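You operate a simulated robot arm through the tools that you are given. There is no shell and no other tool.

You are at the controls of a simulated robot arm. One attempt, no reset.

Task
Roll the coil on the shim board flat, 15-20 mm thick, and score it for joining.
Fine: hand roller, then the scoring brush along its top; both go back; lay the strap on the ware board. Set down upright: hand roller, scoring brush.

The check looks at the end state, three seconds after you hand in, the way a careful person would. Anything else that was tipped, shoved, dropped, spilled or broken makes it a failure.

Robot
A 7-joint arm with a two-finger parallel gripper, fixed in place. Base frame: the origin is at the foot of the arm, x ahead of it, y to its left, z up. Readings come in mm, rad, newtons and seconds.
Its first joint turns from -2.304 to 2.304 rad. Payload 3.91 kg.
The TCP is the grasp point between the finger pads, 30 mm short of the fingertips. In the tool frame z runs along the fingers and y along their closing line. Largest opening 110 mm; finger width 20, thickness 10; the body of the gripper, 48 by 112 mm, starts 55 mm behind the TCP.
Orientation is told as [roll, pitch, yaw] about the base's x, y, z axes, in that order, counted from this pose: with the fingers straight down and closing along the base's y, the tool's x points along the base's -x, its y along +y and its z along -z.

Tools
- The arm moves only by the tool arm_command. Its argument "steps" is a list of rows, each a list of 7 numbers: the shift along the tool's x, y, z in mm, then the turn, a rotation vector about the tool's x, y, z in rad, then the opening in per cent of the stroke, from 0 (shut) to 100 (fully open). In form: [[dx, dy, dz, rx, ry, rz, gripper], ...]. A call has 1 to 20 rows; each row shifts and turns the commanded pose from where the row before left it, along the tool's axes as they then stand. Each row takes 0.2 s and may step no farther than 50 mm and 0.15 rad from the row before; otherwise, or with a gripper value out of range, the whole call is refused. A pose out of reach is approached as far as the arm can. The call stops where the force on the tool passes 70 N (or 10 N more than at its start, if that is more) or the arm is blocked; 0.2 s more then pass. Each finger travels about 108 mm/s and halts on what it meets, pressing with about 29 N; the grip force reading is that of the motor and also rises with nothing between the fingers. The clock runs only during rows and for 0.2 s after the last one: add rows that do not move to give the fingers time. The reply holds the time, the measured pose of the TCP, the force on the tool along the base axes, the opening and the grip force, in the units named above and with some noise, with the torque about the TCP (base axes, N m) and any sound that the robot's microphone picked up.
- Cameras (640 x 400 px; columns grow to the right, rows downward): "scene" is fixed at [225.9, 638.1, 1386.4]; the picture's right is [-0.49, -0.87, 0.00], its down [-0.71, 0.40, -0.58] and it looks along [0.50, -0.28, -0.82] (base axes); focal length 342 px, centre (320, 200). "wrist" rides on the gripper at [72, 17, -103] in the tool frame; the picture's right is [-0.23, 0.97, 0.00], its down [-0.76, -0.18, -0.62] and it looks along [-0.61, -0.14, 0.78] (tool axes); focal length 222 px, centre (320, 200). There is no depth. A picture from a camera that has moved, and an enlarged one, comes with that camera's place and axes in the base frame and with its lens. The place of the scene camera against the robot may be out by one fixed shift of up to 25 mm in any direction.
- grab_frame(camera): a new picture of that camera. It takes no simulated time.
- inspect(camera, box): a new picture of the part [left, top, right, bottom] of that camera's present view, enlarged. It takes no simulated time.
- finish_job(): hands the job in; it is judged then, once.

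Places have to be worked out from the pictures, the camera data and where the tool is seen. Open the gripper and draw the arm clear of the work before you hand the job in, unless the task says otherwise.

The tools are called after ">>>" as name(argument=value, ...) on one line, values as JSON. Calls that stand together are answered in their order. arm_command: Moves the arm, as the interface text tells. Its arguments: {"type":"object","properties":{"steps":{"type":"array"}},"required":["steps"]} The other tools are called the same way: grab_frame (camera) takes a picture; inspect (camera, box) takes an enlarged picture of a part of a camera's view; finish_job () hands the job in.

At the start:

```text
time_s: 0.0
tool_pos: [435.7, 430.2, 1091.5]
ee_rot: [0.0, 0.0, 0.001]
force: [-0.2, -0.5, 0.5]
ft_torque: [-0.03, -0.02, 0.01]
finger_gap: 109.9
grasp_force: 0.1
```

scene: 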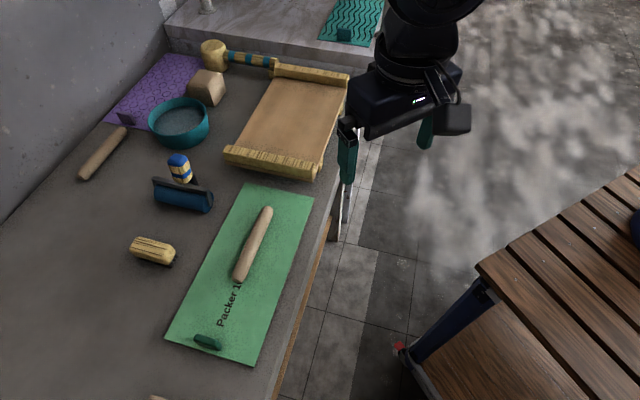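
wrist: 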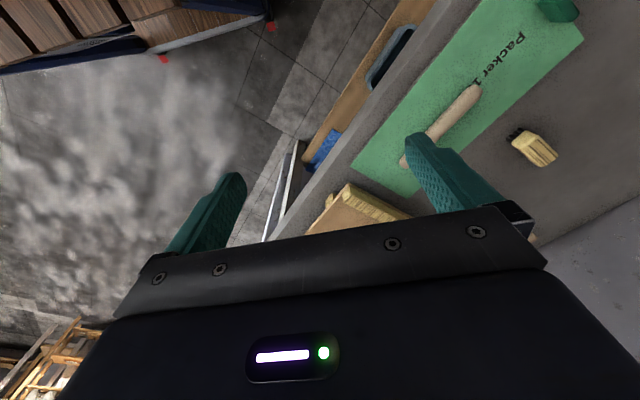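

I start by looking closer at the scene to identify the items: a green "Packer 1" board with the coil, a hand roller (blue), a scoring brush (wooden with dark bristles), a ware board etc.

>>> inspect(camera="scene", box=[60, 140, 340, 380])

>>> inspect(camera="scene", box=[80, 0, 400, 200])

>>> inspect(camera="wrist", box=[300, 0, 640, 230])

```text
1.67 times, centred on (200, 260) of scene
camera zoom: at [225.9, 638.1, 1386.4], right [-0.49, -0.87, 0.0], down [-0.71, 0.4, -0.58], along [0.5, -0.28, -0.82], focal length 569 px, centre (520, 100)
```

zoom: 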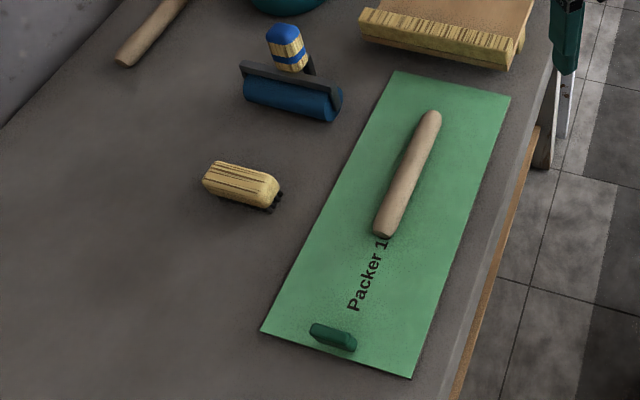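

```text
2.00 times, centred on (240, 100) of scene
camera zoom: at [225.9, 638.1, 1386.4], right [-0.49, -0.87, 0.0], down [-0.71, 0.4, -0.58], along [0.5, -0.28, -0.82], focal length 683 px, centre (480, 400)
```

zoom: 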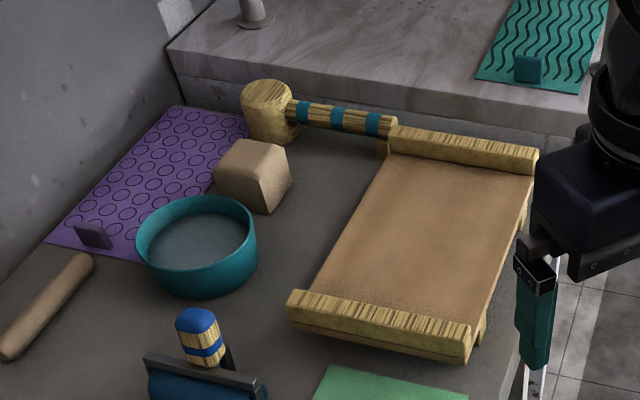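

```text
1.74 times, centred on (470, 115) of wrist
camera zoom: at [365.0, 447.6, 1194.9], right [0.23, 0.97, 0.0], down [0.76, -0.18, 0.62], along [0.61, -0.14, -0.78], focal length 386 px, centre (59, 348)
```

zoom: 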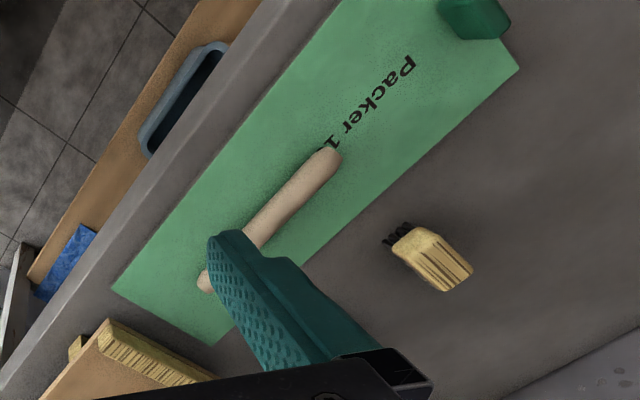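

The shim board is the green "Packer" with the coil, the roller and brush sit beyond it, and the ware board is the wooden one with battens; table is around z≈830. I rotate the tool to about yaw 0.8 (facing radially out over the table) at the present height, to look with the wrist camera.

>>> arm_command(steps=[[0, 0, 0, 0, 0, -0.133, 100], [0, 0, 0, 0, 0, -0.133, 100], [0, 0, 0, 0, 0, -0.133, 100], [0, 0, 0, 0, 0, -0.133, 100], [0, 0, 0, 0, 0, -0.133, 100], [0, 0, 0, 0, 0, -0.12, 100], [0, 0, 0, 0, 0, 0, 100]])

>>> grab_frame(camera="wrist")

```text
time_s: 1.6
tool_pos: [436.6, 429.7, 1092.0]
ee_rot: [0.0, 0.0, 0.788]
force: [-0.4, -0.4, -1.1]
ft_torque: [-0.03, 0.02, 0.04]
finger_gap: 110.0
grasp_force: 0.0
```

```text
taken
camera wrist: at [374.3, 391.4, 1194.9], right [-0.53, 0.85, 0.0], down [0.66, 0.41, 0.62], along [0.53, 0.33, -0.78], focal length 222 px, centre (320, 200)
```

wrist: 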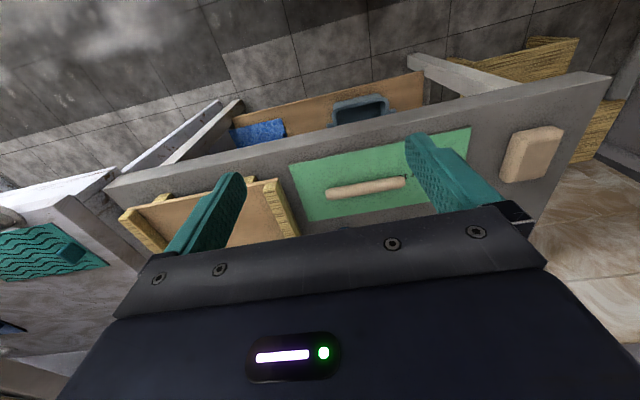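

The wrist view sees from beneath the gripper outwards to ~200 mm. I move outward ~190 mm at the same height so the roller and brush come into view.

>>> arm_command(steps=[[-48, 0, 0, 0, 0, 0, 100], [-48, 0, 0, 0, 0, 0, 100], [-48, 0, 0, 0, 0, 0, 100], [-46, 0, 0, 0, 0, 0, 100], [0, 0, 0, 0, 0, 0, 100]])

>>> grab_frame(camera="wrist")

>>> inspect(camera="wrist", box=[220, 60, 460, 230])

>>> grab_frame(camera="scene")

```text
time_s: 2.8
tool_pos: [570.7, 563.7, 1090.4]
ee_rot: [0.0, -0.001, 0.786]
force: [0.3, -0.4, -0.1]
ft_torque: [0.0, 0.02, -0.04]
finger_gap: 110.1
grasp_force: 0.1
```

```text
taken
camera wrist: at [508.8, 525.5, 1193.7], right [-0.53, 0.85, 0.0], down [0.66, 0.41, 0.62], along [0.53, 0.33, -0.78], focal length 222 px, centre (320, 200)
```

wrist: 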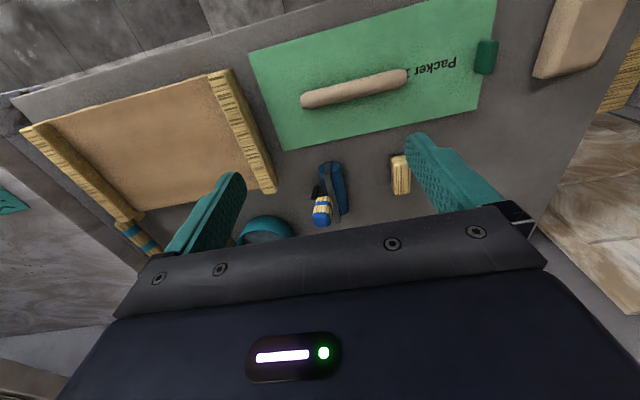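

```text
2.35 times, centred on (340, 145) of wrist
camera zoom: at [508.8, 525.5, 1193.7], right [-0.53, 0.85, 0.0], down [0.66, 0.41, 0.62], along [0.53, 0.33, -0.78], focal length 523 px, centre (273, 329)
```

zoom: 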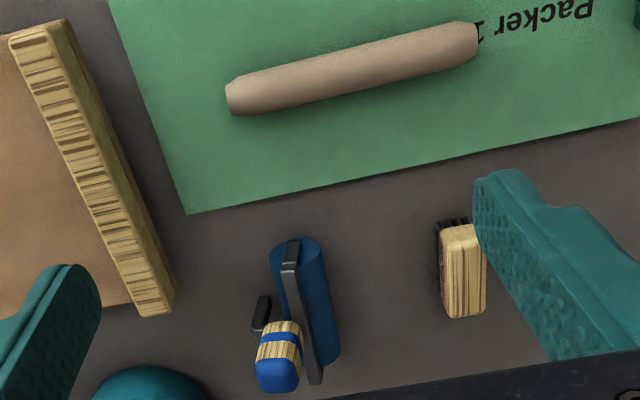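

```text
taken
```

scene: 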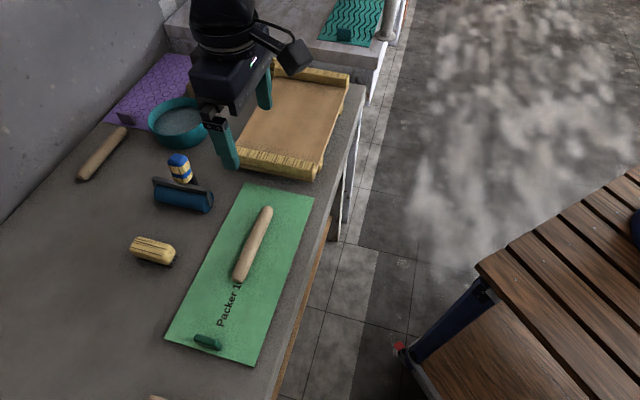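

The wrist camera puts the coil roughly from (599,551) to (498,660), roller near (705,684) and brush near (617,768), at the edge of reach. I go further out and a little lower for closer views of roller and brush.

>>> arm_command(steps=[[-45, 0, 20, 0, 0, 0, 100], [-45, 0, 20, 0, 0, 0, 100], [0, 0, 0, 0, 0, 0, 100]])

>>> grab_frame(camera="wrist")

>>> inspect(camera="wrist", box=[230, 60, 430, 220])

```text
time_s: 3.6
tool_pos: [633.7, 627.7, 1051.4]
ee_rot: [0.002, -0.002, 0.785]
force: [0.1, -0.2, 0.0]
ft_torque: [0.04, -0.01, 0.0]
finger_gap: 110.1
grasp_force: 0.1
```

```text
taken
camera wrist: at [572.4, 590.2, 1154.2], right [-0.53, 0.85, 0.0], down [0.66, 0.41, 0.62], along [0.53, 0.33, -0.78], focal length 222 px, centre (320, 200)
```

wrist: 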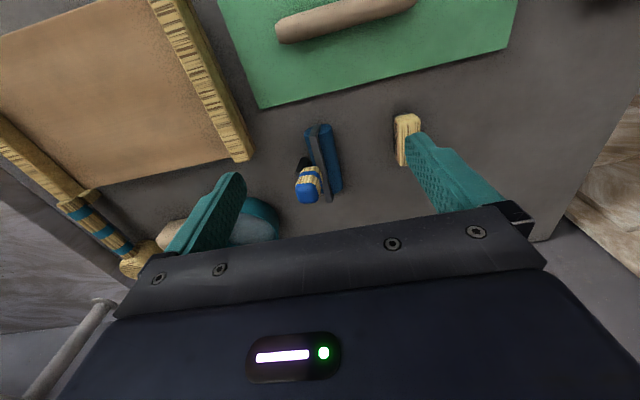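

```text
2.50 times, centred on (330, 140) of wrist
camera zoom: at [572.4, 590.2, 1154.2], right [-0.53, 0.85, 0.0], down [0.66, 0.41, 0.62], along [0.53, 0.33, -0.78], focal length 555 px, centre (295, 350)
```

zoom: 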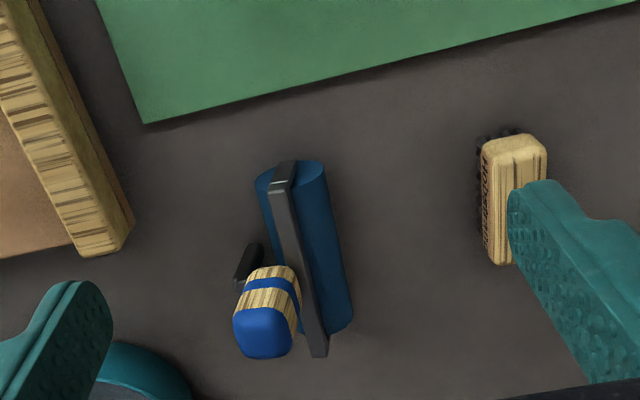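

The roller stands with its handle up at about (742,676), top z≈905 — a radius of ~1000 mm, beyond the stated straight-down reach. I move closer to get a better look at it.

>>> arm_command(steps=[[-20, -21, 20, 0, 0, 0, 100], [-20, -21, 20, 0, 0, 0, 100], [0, 0, 0, 0, 0, 0, 100]])

>>> grab_frame(camera="wrist")

>>> inspect(camera="wrist", box=[240, 60, 440, 220])

>>> inspect(camera="scene", box=[120, 140, 240, 280])

```text
time_s: 4.4
tool_pos: [692.5, 627.0, 1012.4]
ee_rot: [-0.001, -0.001, 0.785]
force: [0.4, 0.2, -0.7]
ft_torque: [-0.01, -0.01, -0.04]
finger_gap: 110.0
grasp_force: 0.0
```

```text
taken
camera wrist: at [630.4, 588.6, 1115.9], right [-0.53, 0.85, 0.0], down [0.66, 0.41, 0.62], along [0.53, 0.33, -0.78], focal length 222 px, centre (320, 200)
```

wrist: 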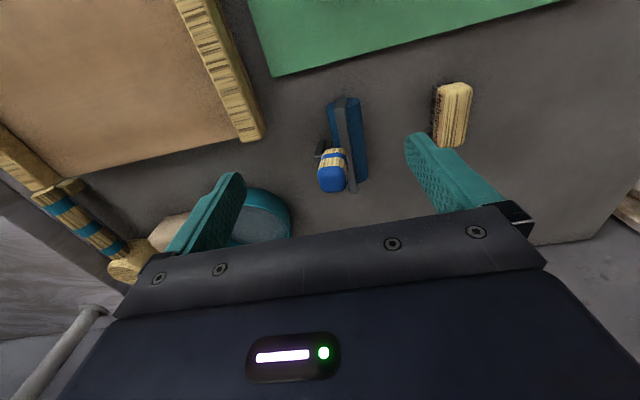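

```text
2.50 times, centred on (340, 140) of wrist
camera zoom: at [630.4, 588.6, 1115.9], right [-0.53, 0.85, 0.0], down [0.66, 0.41, 0.62], along [0.53, 0.33, -0.78], focal length 555 px, centre (270, 350)
```

zoom: 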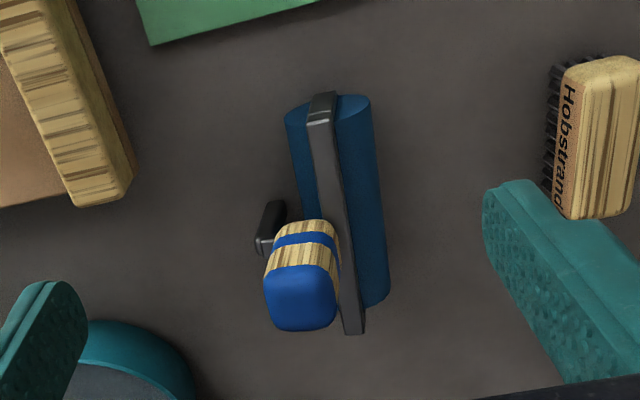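

```text
2.86 times, centred on (180, 210) of scene
camera zoom: at [225.9, 638.1, 1386.4], right [-0.49, -0.87, 0.0], down [-0.71, 0.4, -0.58], along [0.5, -0.28, -0.82], focal length 976 px, centre (720, 171)
```

zoom: 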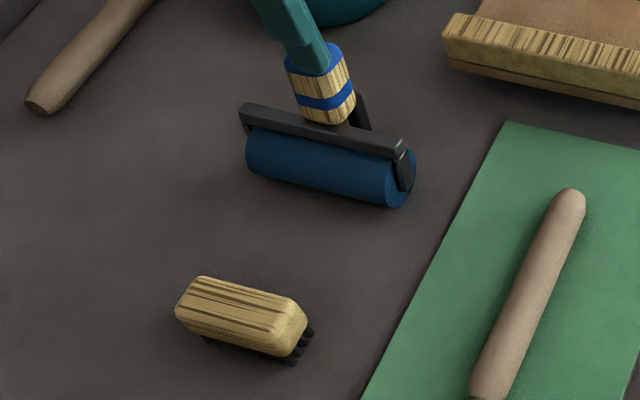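

The roller is a brayer: handle leaning ~24° back (toward −tool-y) with a black foot behind, centre near (720,699); the brush stands bristles-down near (625,769), both at radius ~990–1005. I test how far the vertical tool reaches at this height.

>>> arm_command(steps=[[-34, 0, 0, 0, 0, 0, 100], [-34, 0, 0, 0, 0, 0, 100], [0, 0, 0, 0, 0, 0, 100], [0, 0, 0, 0, 0, 0, 100]])

>>> grab_frame(camera="wrist")

>>> inspect(camera="wrist", box=[260, 40, 440, 220])

```text
time_s: 5.4
tool_pos: [741.1, 674.2, 1012.2]
ee_rot: [-0.001, -0.002, 0.785]
force: [-0.4, -0.5, 0.2]
ft_torque: [-0.03, 0.0, 0.0]
finger_gap: 110.2
grasp_force: 0.1
```

```text
taken
camera wrist: at [678.6, 636.3, 1115.6], right [-0.53, 0.85, 0.0], down [0.66, 0.41, 0.62], along [0.53, 0.33, -0.78], focal length 222 px, centre (320, 200)
```

wrist: 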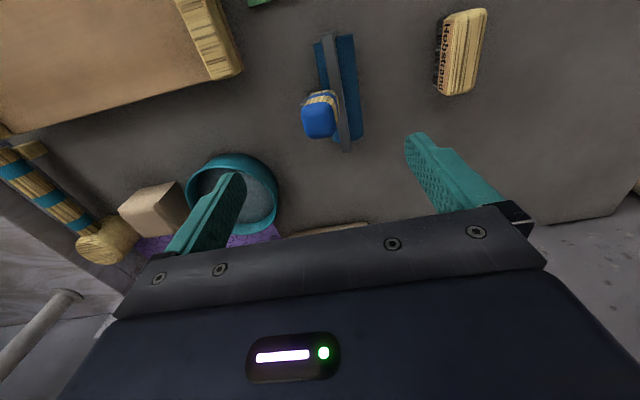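

```text
2.22 times, centred on (350, 130) of wrist
camera zoom: at [678.6, 636.3, 1115.6], right [-0.53, 0.85, 0.0], down [0.66, 0.41, 0.62], along [0.53, 0.33, -0.78], focal length 494 px, centre (253, 356)
```

zoom: 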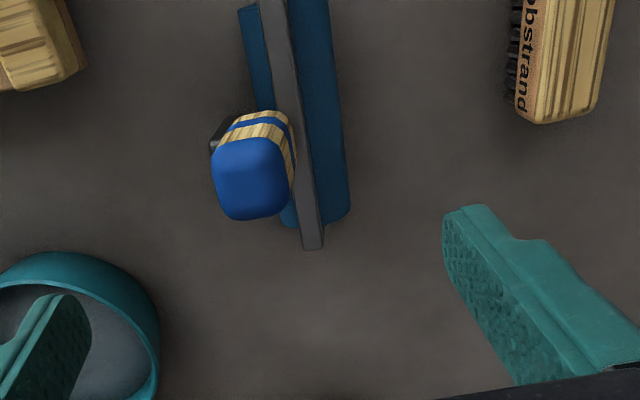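

The vertical tool reaches R≈1002 at this height. Triangulation over four views gives the handle cap top at (740,674,908), leaning ~20° (0.35 rad) toward −tool-y. I shift sideways and tilt the tool to align with the handle axis, then check.

>>> arm_command(steps=[[0, -37, 0, 0, 0, 0, 100], [0, 0, 0, -0.117, 0, 0, 100], [0, 0, 0, -0.117, 0, 0, 100], [0, 0, 0, -0.116, 0, 0, 100], [0, 0, 30, 0, 0, 0, 100], [0, 0, 0, 0, 0, 0, 100]])

>>> grab_frame(camera="wrist")

>>> inspect(camera="scene", box=[120, 100, 280, 220])

```text
time_s: 6.8
tool_pos: [760.4, 656.1, 984.5]
ee_rot: [0.349, 0.001, 0.785]
force: [-0.5, 1.2, 0.5]
ft_torque: [0.05, 0.02, 0.01]
finger_gap: 109.7
grasp_force: 0.1
```

```text
taken
camera wrist: at [723.2, 591.9, 1086.4], right [-0.49, 0.81, 0.33], down [0.81, 0.27, 0.52], along [0.33, 0.53, -0.78], focal length 222 px, centre (320, 200)
```

wrist: 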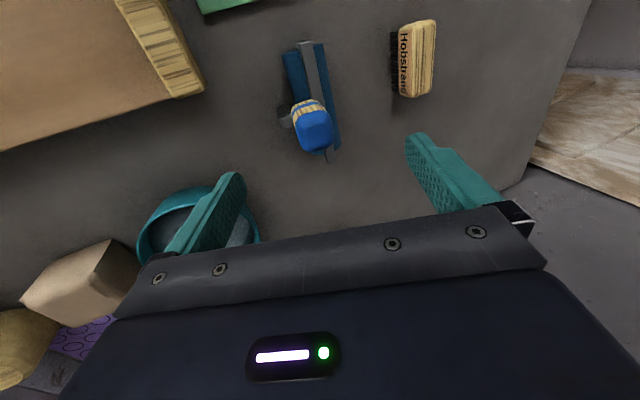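

```text
3.33 times, centred on (200, 160) of scene
camera zoom: at [225.9, 638.1, 1386.4], right [-0.49, -0.87, 0.0], down [-0.71, 0.4, -0.58], along [0.5, -0.28, -0.82], focal length 1138 px, centre (720, 333)
```

zoom: 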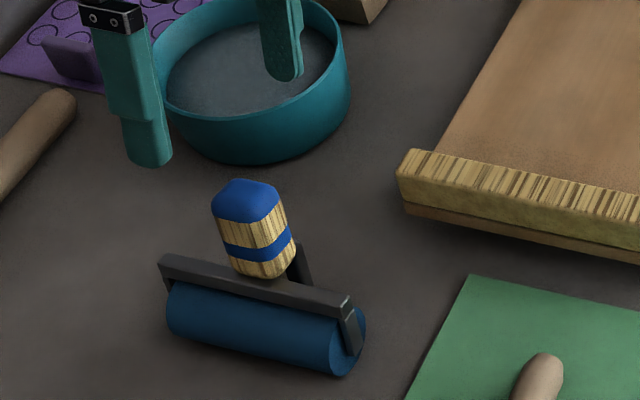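

I zoom in on the handle to check the tilt and lateral alignment with the tool axis (which should appear on column 320).

>>> inspect(camera="wrist", box=[260, 20, 380, 180])

```text
2.50 times, centred on (320, 100) of wrist
camera zoom: at [723.2, 591.9, 1086.4], right [-0.49, 0.81, 0.33], down [0.81, 0.27, 0.52], along [0.33, 0.53, -0.78], focal length 555 px, centre (320, 450)
```

zoom: 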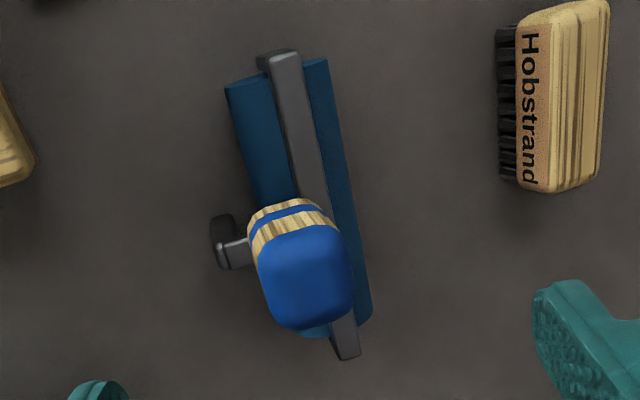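

The zoomed views show the handle itself leans only ~10° (its base is offset behind the yoke bar). I correct the tilt to ~0.18 rad, recentre on the handle axis, and descend partway.

>>> arm_command(steps=[[2.6, 0, 0, 0.085, 0, 0, 100], [0, 0, 0, 0.084, 0, 0, 100], [0, 12.4, 2.3, 0, 0, 0, 100], [0, 0, 20, 0, 0, 0, 100], [0, 0, 20, 0, 0, 0, 100], [0, 0, 0, 0, 0, 0, 100]])

>>> grab_frame(camera="wrist")

>>> inspect(camera="wrist", box=[240, 20, 400, 220])

>>> inspect(camera="scene", box=[120, 100, 280, 220])

```text
time_s: 8.2
tool_pos: [744.2, 670.2, 944.7]
ee_rot: [0.182, 0.0, 0.785]
force: [0.2, 0.0, 1.0]
ft_torque: [0.0, -0.01, 0.03]
finger_gap: 109.8
grasp_force: 0.0
```

```text
taken
camera wrist: at [694.3, 617.2, 1048.9], right [-0.52, 0.84, 0.18], down [0.74, 0.34, 0.58], along [0.43, 0.43, -0.79], focal length 222 px, centre (320, 200)
```

wrist: 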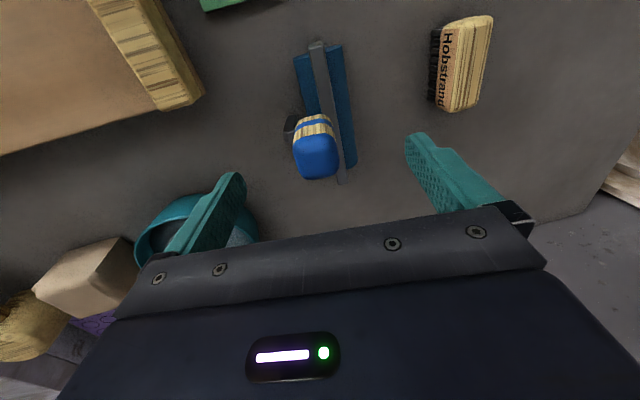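

```text
2.00 times, centred on (320, 120) of wrist
camera zoom: at [694.3, 617.2, 1048.9], right [-0.52, 0.84, 0.18], down [0.74, 0.34, 0.58], along [0.43, 0.43, -0.79], focal length 444 px, centre (320, 360)
```

zoom: 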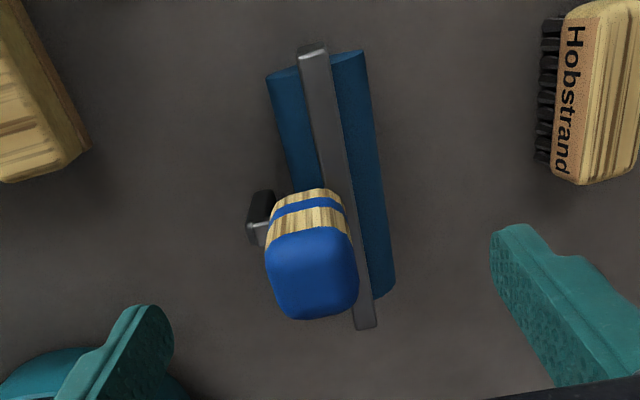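

```text
3.33 times, centred on (200, 160) of scene
camera zoom: at [225.9, 638.1, 1386.4], right [-0.49, -0.87, 0.0], down [-0.71, 0.4, -0.58], along [0.5, -0.28, -0.82], focal length 1138 px, centre (720, 333)
```

zoom: 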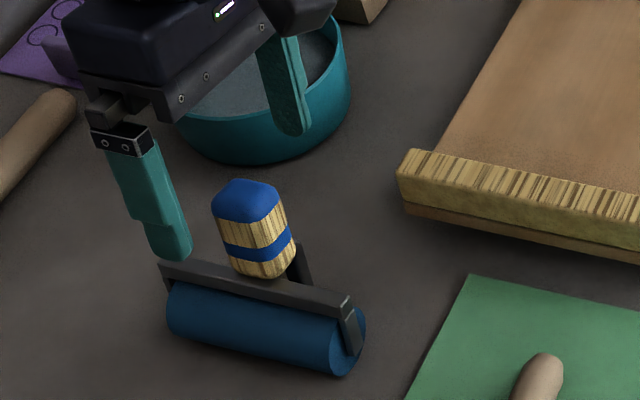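

Alignment is good now: the handle is parallel to the tool axis with only a ~3 mm lateral offset. I correct that and descend ~49 mm so the TCP sits ~12 mm below the cap top.

>>> arm_command(steps=[[0, -3, 13, 0, 0, 0, 100], [0, 0, 13, 0, 0, 0, 100], [0, 0, 13, 0, 0, 0, 100], [0, 0, 10, 0, 0, 0, 100], [0, 0, 0, 0, 0, 0, 100]])

>>> inspect(camera="wrist", box=[220, 20, 420, 240])

>>> inspect(camera="scene", box=[120, 100, 280, 220])

```text
time_s: 9.4
tool_pos: [740.1, 671.1, 895.6]
ee_rot: [0.181, 0.001, 0.785]
force: [-1.3, 0.1, -0.2]
ft_torque: [-0.01, 0.02, 0.0]
finger_gap: 110.0
grasp_force: 0.1
```

```text
1.82 times, centred on (320, 130) of wrist
camera zoom: at [690.3, 620.9, 999.9], right [-0.52, 0.84, 0.18], down [0.74, 0.34, 0.58], along [0.43, 0.43, -0.79], focal length 404 px, centre (320, 327)
```

zoom: 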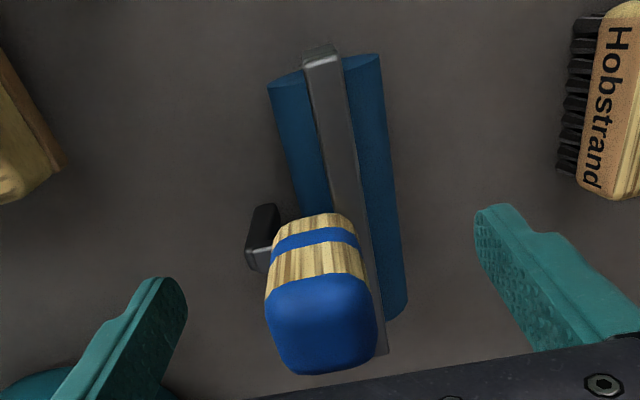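

```text
3.33 times, centred on (200, 160) of scene
camera zoom: at [225.9, 638.1, 1386.4], right [-0.49, -0.87, 0.0], down [-0.71, 0.4, -0.58], along [0.5, -0.28, -0.82], focal length 1138 px, centre (720, 333)
```

zoom: 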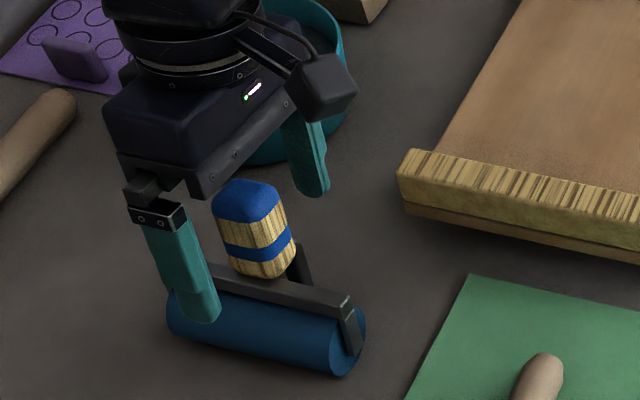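

Fingers straddle the handle well (bar below fingertips by ~8 mm). I nudge 3 mm inward and close on the handle.

>>> arm_command(steps=[[3, 0, 0, 0, 0, 0, 100], [0, 0, 0, 0, 0, 0, 60], [0, 0, 0, 0, 0, 0, 30], [0, 0, 0, 0, 0, 0, 10], [0, 0, 0, 0, 0, 0, 0], [0, 0, 0, 0, 0, 0, 0]])

>>> inspect(camera="wrist", box=[220, 20, 420, 240])

>>> inspect(camera="scene", box=[120, 100, 280, 220])

```text
time_s: 10.8
tool_pos: [736.5, 670.7, 896.2]
ee_rot: [0.181, -0.001, 0.785]
force: [0.3, 0.2, 1.2]
ft_torque: [-0.13, -0.12, 0.0]
finger_gap: 32.0
grasp_force: 28.9
```

```text
1.82 times, centred on (320, 130) of wrist
camera zoom: at [688.2, 618.4, 1000.1], right [-0.52, 0.84, 0.18], down [0.74, 0.34, 0.58], along [0.43, 0.43, -0.79], focal length 404 px, centre (320, 327)
```

zoom: 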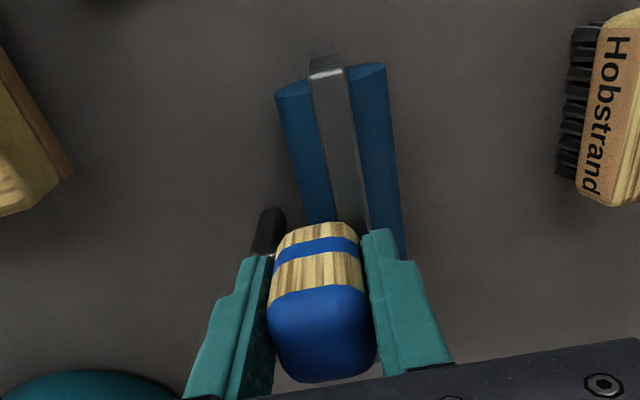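

```text
3.33 times, centred on (200, 160) of scene
camera zoom: at [225.9, 638.1, 1386.4], right [-0.49, -0.87, 0.0], down [-0.71, 0.4, -0.58], along [0.5, -0.28, -0.82], focal length 1138 px, centre (720, 333)
```

zoom: 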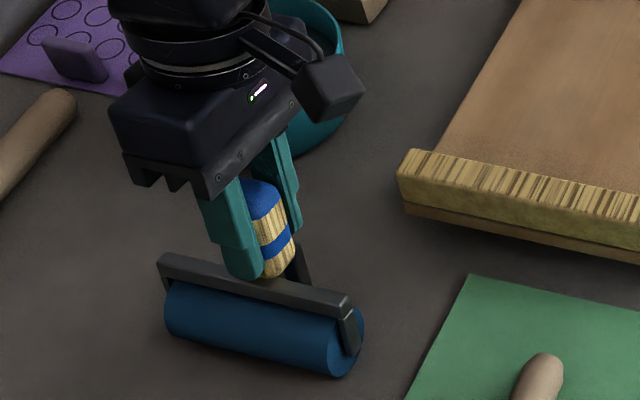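

Grip is firm (gap 32.0 mm, 28.9 N); home pose of the roller is TCP (736.5, 670.7, 896.2), roll 0.181, yaw 0.785. I lift it 80 mm straight up.

>>> arm_command(steps=[[0, 1.8, -9.8, 0, 0, 0, 0], [0, 4.5, -24.6, 0, 0, 0, 0], [0, 4.5, -24.6, 0, 0, 0, 0], [0, 3.6, -19.7, 0, 0, 0, 0], [0, 0, 0, 0, 0, 0, 0]])

>>> grab_frame(camera="wrist")

>>> inspect(camera="scene", box=[100, 80, 300, 230])

```text
time_s: 12.0
tool_pos: [736.6, 670.7, 975.3]
ee_rot: [0.182, -0.001, 0.784]
force: [-0.2, -0.5, -3.2]
ft_torque: [-0.03, -0.02, -0.02]
finger_gap: 32.0
grasp_force: 28.8
```

```text
taken
camera wrist: at [688.4, 618.2, 1080.5], right [-0.52, 0.84, 0.18], down [0.74, 0.34, 0.58], along [0.43, 0.43, -0.79], focal length 222 px, centre (320, 200)
```

wrist: 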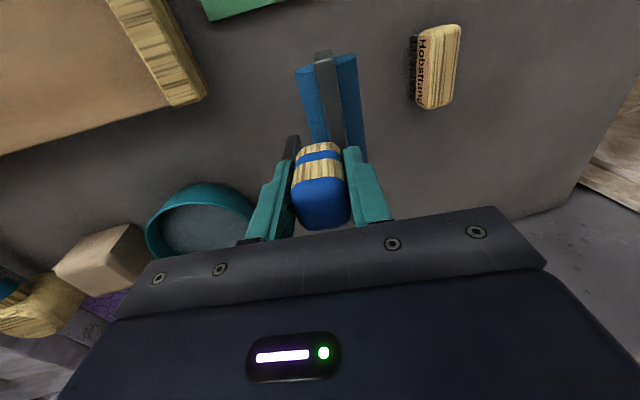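

```text
2.67 times, centred on (200, 155) of scene
camera zoom: at [225.9, 638.1, 1386.4], right [-0.49, -0.87, 0.0], down [-0.71, 0.4, -0.58], along [0.5, -0.28, -0.82], focal length 911 px, centre (640, 320)
```

zoom: 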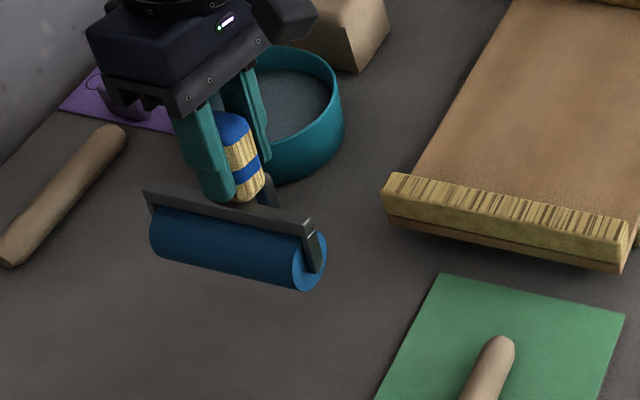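

Roller lifted cleanly. I carry it inward over the coil line (u=(x+y)/√2≈823) at height and rotate it ~0.35 rad so the handle sits above the axle and the foot lifts clear.

>>> arm_command(steps=[[35, 0, 0, 0, 0, 0, 0], [35, 0, 0, 0, 0, 0, 0], [34, 0, 0, 0.0875, 0, 0, 0], [34, 0, 0, 0.0875, 0, 0, 0], [34, 0, 0, 0.0875, 0, 0, 0], [0, 0, 0, 0.0875, 0, 0, 0], [0, 0, 0, 0, 0, 0, 0]])

>>> grab_frame(camera="wrist")

>>> inspect(camera="scene", box=[150, 100, 390, 300])

```text
time_s: 13.6
tool_pos: [616.0, 546.8, 975.3]
ee_rot: [-0.168, 0.0, 0.787]
force: [0.1, 0.4, -2.3]
ft_torque: [-0.04, -0.01, 0.02]
finger_gap: 31.9
grasp_force: 29.2
```

```text
taken
camera wrist: at [541.2, 521.6, 1073.7], right [-0.52, 0.84, -0.16], down [0.59, 0.49, 0.64], along [0.62, 0.24, -0.75], focal length 222 px, centre (320, 200)
```

wrist: 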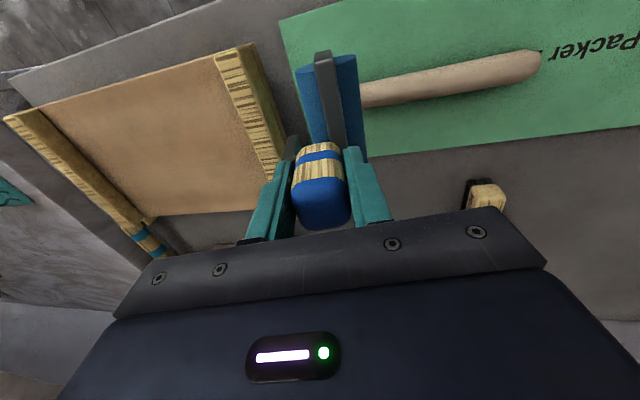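

```text
2.00 times, centred on (270, 200) of scene
camera zoom: at [225.9, 638.1, 1386.4], right [-0.49, -0.87, 0.0], down [-0.71, 0.4, -0.58], along [0.5, -0.28, -0.82], focal length 683 px, centre (420, 200)
```

zoom: 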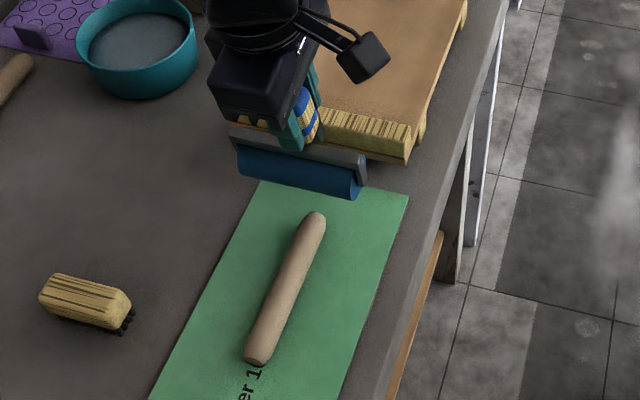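

The roller is posed correctly, foot lifted. I carry it along over the coil to the free +y0 end of the board (near the text) to touch off the board's top there.

>>> arm_command(steps=[[0, 46.1, -7.8, 0, 0, 0, 0], [0, 46.1, -7.8, 0, 0, 0, 0], [0, 46.1, -7.8, 0, 0, 0, 0], [0, 46.1, -7.8, 0, 0, 0, 0], [0, 46.1, -7.8, 0, 0, 0, 0], [0, 0, 0, 0, 0, 0, 0]])

>>> grab_frame(camera="wrist")

>>> inspect(camera="scene", box=[130, 180, 370, 380])

```text
time_s: 15.0
tool_pos: [451.1, 713.2, 976.1]
ee_rot: [-0.17, 0.0, 0.785]
force: [-0.9, 0.2, -3.0]
ft_torque: [-0.02, 0.0, -0.03]
finger_gap: 31.8
grasp_force: 29.0
```

```text
taken
camera wrist: at [376.0, 687.6, 1074.1], right [-0.52, 0.84, -0.16], down [0.59, 0.49, 0.64], along [0.62, 0.24, -0.75], focal length 222 px, centre (320, 200)
```

wrist: 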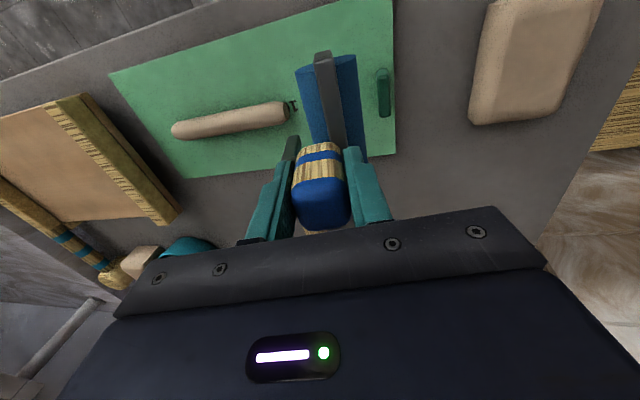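

```text
2.00 times, centred on (250, 280) of scene
camera zoom: at [225.9, 638.1, 1386.4], right [-0.49, -0.87, 0.0], down [-0.71, 0.4, -0.58], along [0.5, -0.28, -0.82], focal length 683 px, centre (460, 40)
```

zoom: 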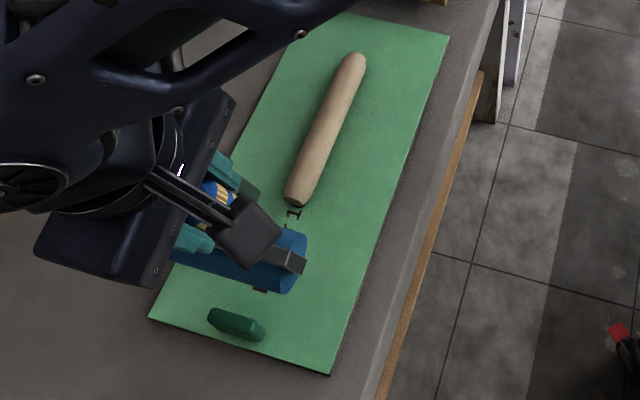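

Over the free end of the board, clear of the coil and the knob. I descend 52 mm to just above the expected contact (TCP z≈909).

>>> arm_command(steps=[[0, 4.4, 25.6, 0, 0, 0, 0], [0, 3.55, 20.7, 0, 0, 0, 0], [0, 0.85, 4.9, 0, 0, 0, 0], [0, 0, 0, 0, 0, 0, 0]])

>>> inspect(camera="wrist", box=[220, 20, 420, 240])

>>> inspect(camera="scene", box=[170, 230, 310, 370])

```text
time_s: 16.0
tool_pos: [450.6, 713.8, 923.0]
ee_rot: [-0.169, 0.001, 0.785]
force: [0.4, -0.4, -2.3]
ft_torque: [-0.03, 0.01, 0.01]
finger_gap: 31.5
grasp_force: 29.0
```

```text
1.82 times, centred on (320, 130) of wrist
camera zoom: at [376.1, 687.3, 1021.4], right [-0.52, 0.84, -0.16], down [0.59, 0.49, 0.64], along [0.62, 0.24, -0.75], focal length 404 px, centre (320, 327)
```

zoom: 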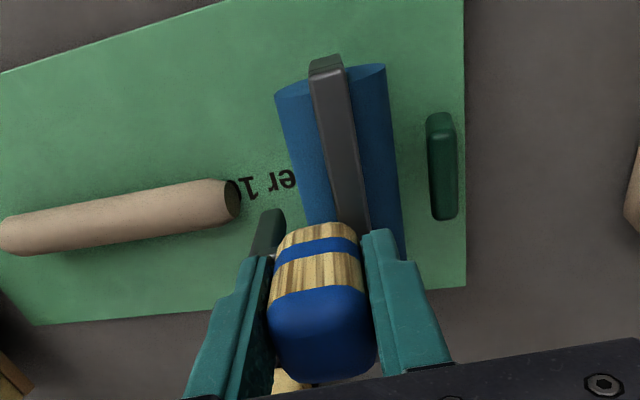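

```text
2.86 times, centred on (240, 300) of scene
camera zoom: at [225.9, 638.1, 1386.4], right [-0.49, -0.87, 0.0], down [-0.71, 0.4, -0.58], along [0.5, -0.28, -0.82], focal length 976 px, centre (549, -86)
```

zoom: 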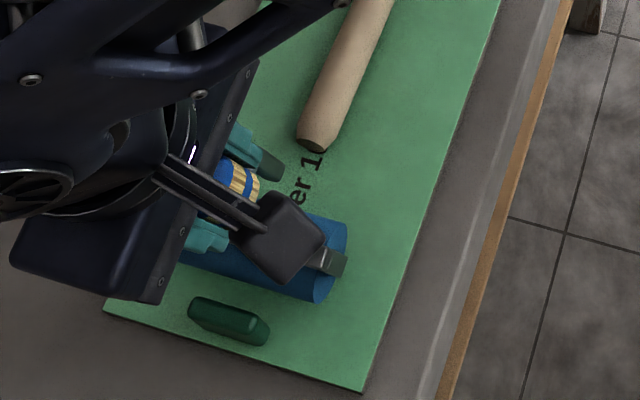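

Still free at z 923. I creep down in small steps watching the force.

>>> arm_command(steps=[[0, 0.34, 1.97, 0, 0, 0, 0], [0, 0.34, 1.97, 0, 0, 0, 0], [0, 0.34, 1.97, 0, 0, 0, 0], [0, 0.34, 1.97, 0, 0, 0, 0]])

```text
time_s: 17.0
tool_pos: [451.0, 713.5, 914.7]
ee_rot: [-0.169, 0.002, 0.785]
force: [0.1, -0.2, -2.5]
ft_torque: [-0.04, 0.0, 0.02]
finger_gap: 31.7
grasp_force: 28.5
```

No contact yet at z 914.7; I continue down in 1.5 mm steps.

>>> arm_command(steps=[[0, 0.25, 1.48, 0, 0, 0, 0], [0, 0.25, 1.48, 0, 0, 0, 0]])

>>> arm_command(steps=[[0, 0.25, 1.48, 0, 0, 0, 0], [0, 0.25, 1.48, 0, 0, 0, 0]])

```text
time_s: 17.6
tool_pos: [450.5, 712.8, 912.4]
ee_rot: [-0.171, 0.001, 0.785]
force: [0.2, 0.1, -2.5]
ft_torque: [-0.02, -0.01, 0.0]
finger_gap: 32.0
grasp_force: 29.5
```

```text
time_s: 18.2
tool_pos: [450.7, 713.1, 909.8]
ee_rot: [-0.165, 0.0, 0.787]
force: [-2.1, -0.5, 6.0]
ft_torque: [-0.25, 0.29, -0.06]
finger_gap: 31.8
grasp_force: 28.9
```

Contact at TCP z≈909.5 (about 8 N), slightly on the near end of the roller first. I press 0.7 mm more to see whether it seats flat.

>>> arm_command(steps=[[0, 0.12, 0.69, 0, 0, 0, 0], [0, 0, 0, 0, 0, 0, 0]])

>>> inspect(camera="wrist", box=[220, 20, 420, 240])

```text
time_s: 18.8
tool_pos: [451.6, 712.1, 910.9]
ee_rot: [-0.167, -0.002, 0.786]
force: [-0.5, -1.0, 19.4]
ft_torque: [-0.14, 0.25, 0.0]
finger_gap: 31.5
grasp_force: 28.7
```

```text
1.82 times, centred on (320, 130) of wrist
camera zoom: at [376.1, 686.9, 1008.4], right [-0.52, 0.84, -0.16], down [0.59, 0.49, 0.65], along [0.62, 0.24, -0.75], focal length 404 px, centre (320, 327)
```

zoom: 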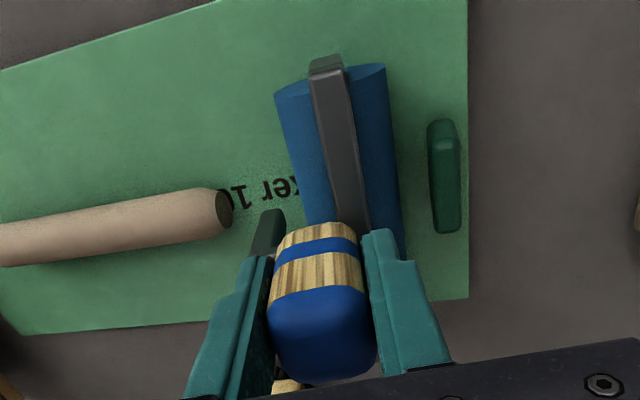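

Board zero found: roller touches the board at TCP z≈910. So an 17.5 mm strap corresponds to TCP z≈927.5. I raise 45 mm and move over the middle of the coil.

>>> arm_command(steps=[[0, -3.8, -22.2, 0, 0, 0, 0], [0, -3.8, -22.2, 0, 0, 0, 0], [0, -47.1, 8.0, 0, 0, 0, 0], [0, -47.1, 8.0, 0, 0, 0, 0], [0, -47.1, 8.0, 0, 0, 0, 0], [0, 0, 0, 0, 0, 0, 0]])

>>> grab_frame(camera="wrist")

>>> inspect(camera="scene", box=[170, 170, 330, 310])

```text
time_s: 20.2
tool_pos: [552.6, 610.6, 953.8]
ee_rot: [-0.169, -0.001, 0.785]
force: [0.7, 0.2, -2.4]
ft_torque: [-0.01, 0.01, 0.0]
finger_gap: 31.9
grasp_force: 28.9
```

```text
taken
camera wrist: at [477.7, 584.4, 1052.4], right [-0.52, 0.84, -0.16], down [0.59, 0.49, 0.64], along [0.62, 0.24, -0.75], focal length 222 px, centre (320, 200)
```

wrist: 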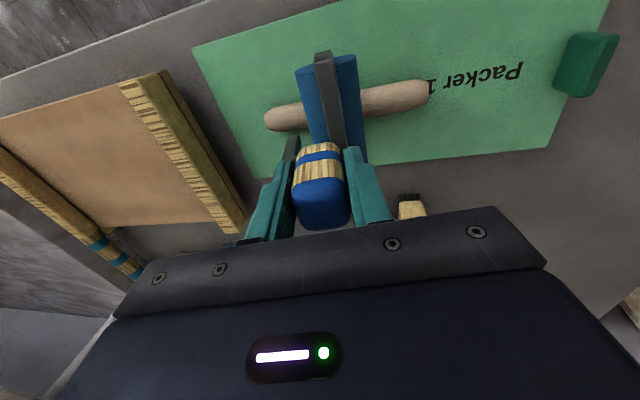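

```text
2.86 times, centred on (250, 240) of scene
camera zoom: at [225.9, 638.1, 1386.4], right [-0.49, -0.87, 0.0], down [-0.71, 0.4, -0.58], along [0.5, -0.28, -0.82], focal length 976 px, centre (520, 86)
```

zoom: 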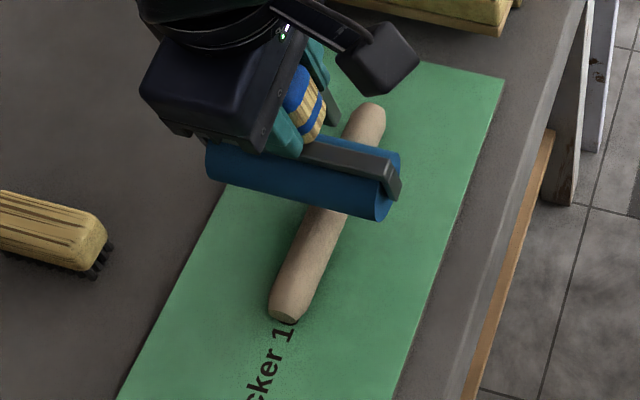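

Centred over the coil. I lower 12 mm and then creep to feel the coil top.

>>> arm_command(steps=[[0, 1.0, 5.9, 0, 0, 0, 0], [0, 1.0, 5.9, 0, 0, 0, 0], [0, 0, 0, 0, 0, 0, 0]])

>>> arm_command(steps=[[0, 0.25, 1.48, 0, 0, 0, 0], [0, 0.25, 1.48, 0, 0, 0, 0]])

>>> arm_command(steps=[[0, 0.25, 1.48, 0, 0, 0, 0], [0, 0.25, 1.48, 0, 0, 0, 0]])

```text
time_s: 21.0
tool_pos: [552.2, 612.7, 942.6]
ee_rot: [-0.169, 0.001, 0.785]
force: [-0.1, 0.5, -2.1]
ft_torque: [0.0, -0.01, 0.03]
finger_gap: 31.7
grasp_force: 29.3
```

```text
time_s: 21.6
tool_pos: [552.8, 611.1, 938.3]
ee_rot: [-0.169, 0.002, 0.785]
force: [-0.5, -1.0, -2.3]
ft_torque: [0.0, -0.03, 0.02]
finger_gap: 31.6
grasp_force: 29.5
```

```text
time_s: 22.2
tool_pos: [553.0, 613.0, 935.5]
ee_rot: [-0.171, -0.001, 0.785]
force: [-1.7, 0.5, 2.8]
ft_torque: [-0.04, 0.08, 0.0]
finger_gap: 31.6
grasp_force: 29.3
```

Coil top touched at TCP z≈936 → coil ~26 mm thick. I press 1.5 mm further and read how the clay responds.

>>> arm_command(steps=[[0, 0.25, 1.48, 0, 0, 0, 0], [0, 0, 0, 0, 0, 0, 0]])

>>> arm_command(steps=[[0, 0.17, 0.99, 0, 0, 0, 0], [0, 0, 0, 0, 0, 0, 0]])

>>> inspect(camera="wrist", box=[220, 20, 440, 240])

```text
time_s: 22.8
tool_pos: [553.2, 612.4, 935.3]
ee_rot: [-0.168, -0.003, 0.785]
force: [-0.7, -1.8, 19.3]
ft_torque: [-0.05, 0.16, 0.0]
finger_gap: 32.0
grasp_force: 29.1
```

```text
time_s: 23.4
tool_pos: [552.7, 611.6, 933.5]
ee_rot: [-0.168, -0.004, 0.786]
force: [1.0, 1.6, 19.4]
ft_torque: [0.17, -0.1, 0.01]
finger_gap: 31.6
grasp_force: 28.9
```

```text
1.82 times, centred on (330, 130) of wrist
camera zoom: at [478.1, 585.0, 1032.1], right [-0.52, 0.84, -0.16], down [0.59, 0.49, 0.65], along [0.62, 0.24, -0.75], focal length 404 px, centre (302, 327)
```

zoom: 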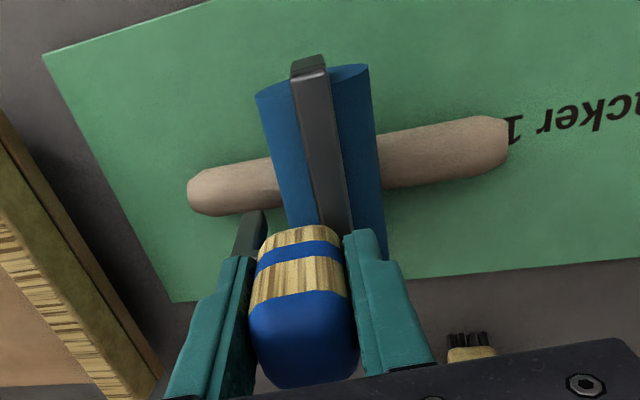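

Force plateaus near 20 N while the height drops – the clay yields. I now roll slowly toward the +y0 end at this height and back.

>>> arm_command(steps=[[0, 9.86, -1.68, 0, 0, 0, 0], [0, 9.86, -1.68, 0, 0, 0, 0], [0, 9.86, -1.68, 0, 0, 0, 0]])

>>> inspect(camera="wrist", box=[180, 20, 440, 240])

```text
time_s: 24.2
tool_pos: [531.5, 633.3, 932.6]
ee_rot: [-0.17, 0.001, 0.786]
force: [0.2, 0.0, -2.4]
ft_torque: [-0.02, 0.02, 0.03]
finger_gap: 31.8
grasp_force: 28.2
```

```text
1.82 times, centred on (310, 130) of wrist
camera zoom: at [456.7, 606.7, 1031.2], right [-0.52, 0.84, -0.16], down [0.59, 0.49, 0.64], along [0.62, 0.24, -0.75], focal length 404 px, centre (338, 327)
```

zoom: 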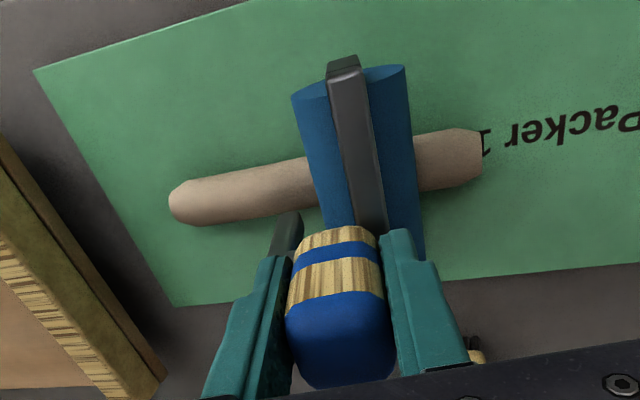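

No reaction now at z≈932.6, so the clay gives way as it's rolled. I continue to the +y0 end and then back past the −y0 end at the same height, checking the force.

>>> arm_command(steps=[[0, 14.8, -2.5, 0, 0, 0, 0], [0, 14.8, -2.5, 0, 0, 0, 0], [0, 14.8, -2.5, 0, 0, 0, 0]])

>>> arm_command(steps=[[0, -14.8, 2.5, 0, 0, 0, 0], [0, -14.8, 2.5, 0, 0, 0, 0], [0, -14.8, 2.5, 0, 0, 0, 0], [0, -14.8, 2.5, 0, 0, 0, 0], [0, -14.8, 2.5, 0, 0, 0, 0], [0, -14.8, 2.5, 0, 0, 0, 0]])

>>> inspect(camera="scene", box=[170, 170, 330, 310])

```text
time_s: 25.0
tool_pos: [501.2, 664.9, 932.6]
ee_rot: [-0.17, 0.0, 0.784]
force: [0.4, 0.6, -3.2]
ft_torque: [-0.03, 0.05, 0.01]
finger_gap: 32.1
grasp_force: 29.0
```

```text
time_s: 26.4
tool_pos: [563.5, 601.7, 932.5]
ee_rot: [-0.169, 0.0, 0.787]
force: [-0.7, 0.2, -2.8]
ft_torque: [-0.04, -0.01, 0.01]
finger_gap: 32.0
grasp_force: 29.0
```

```text
2.86 times, centred on (250, 240) of scene
camera zoom: at [225.9, 638.1, 1386.4], right [-0.49, -0.87, 0.0], down [-0.71, 0.4, -0.58], along [0.5, -0.28, -0.82], focal length 976 px, centre (520, 86)
```

zoom: 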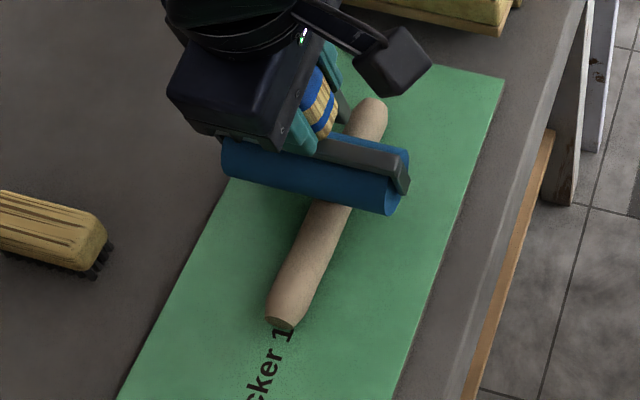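

The coil has visibly lengthened slightly. I lower in small steps again to see at which height it now resists.

>>> arm_command(steps=[[0, 0.17, 0.99, 0, 0, 0, 0], [0, 0, 0, 0, 0, 0, 0]])

>>> arm_command(steps=[[0, 0.17, 0.99, 0, 0, 0, 0], [0, 0, 0, 0, 0, 0, 0]])

```text
time_s: 27.0
tool_pos: [563.7, 602.4, 931.1]
ee_rot: [-0.168, -0.002, 0.785]
force: [-0.4, 0.4, -3.3]
ft_torque: [0.04, 0.0, 0.03]
finger_gap: 32.0
grasp_force: 29.0
```

```text
time_s: 27.6
tool_pos: [563.7, 601.4, 931.6]
ee_rot: [-0.171, -0.002, 0.786]
force: [-0.7, 0.4, 6.8]
ft_torque: [-0.04, 0.06, -0.02]
finger_gap: 31.8
grasp_force: 29.4
```

Contact now at ≈931.3. Either the clay thinned to ~21 mm or the handle slipped in the grip; I check the handle's position in the fingers with the same crop as before.

>>> inspect(camera="wrist", box=[220, 20, 420, 240])

```text
1.82 times, centred on (320, 130) of wrist
camera zoom: at [488.3, 575.2, 1030.2], right [-0.52, 0.84, -0.16], down [0.59, 0.49, 0.64], along [0.62, 0.24, -0.75], focal length 404 px, centre (320, 327)
```

zoom: 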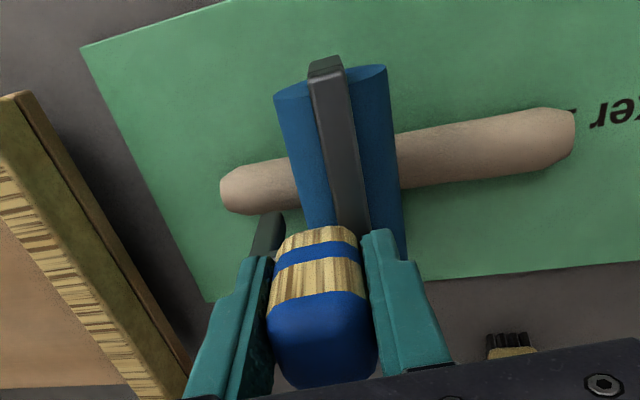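

The handle slipped up ~2 mm at ~20 N, so I should stay below ~15 N: lower in ≤1 mm increments and roll. Now at ~10 N contact I roll to the −y0 end and then all the way to the +y0 end.

>>> arm_command(steps=[[0, -11.8, 2.0, 0, 0, 0, 0], [0, -11.8, 2.0, 0, 0, 0, 0], [0, -11.8, 2.0, 0, 0, 0, 0], [0, -11.8, 2.0, 0, 0, 0, 0], [0, -11.8, 2.0, 0, 0, 0, 0], [0, -11.8, 2.0, 0, 0, 0, 0]])

>>> inspect(camera="wrist", box=[180, 0, 480, 240])

```text
time_s: 29.0
tool_pos: [614.5, 549.6, 931.3]
ee_rot: [-0.169, 0.001, 0.785]
force: [-0.1, 0.9, -1.8]
ft_torque: [-0.02, 0.03, -0.01]
finger_gap: 31.7
grasp_force: 28.7
```

```text
1.67 times, centred on (330, 120) of wrist
camera zoom: at [539.2, 524.2, 1029.8], right [-0.52, 0.84, -0.16], down [0.59, 0.49, 0.64], along [0.62, 0.24, -0.75], focal length 370 px, centre (303, 333)
```

zoom: 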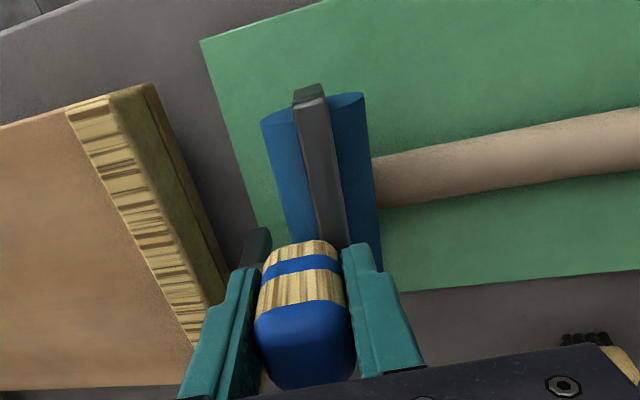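

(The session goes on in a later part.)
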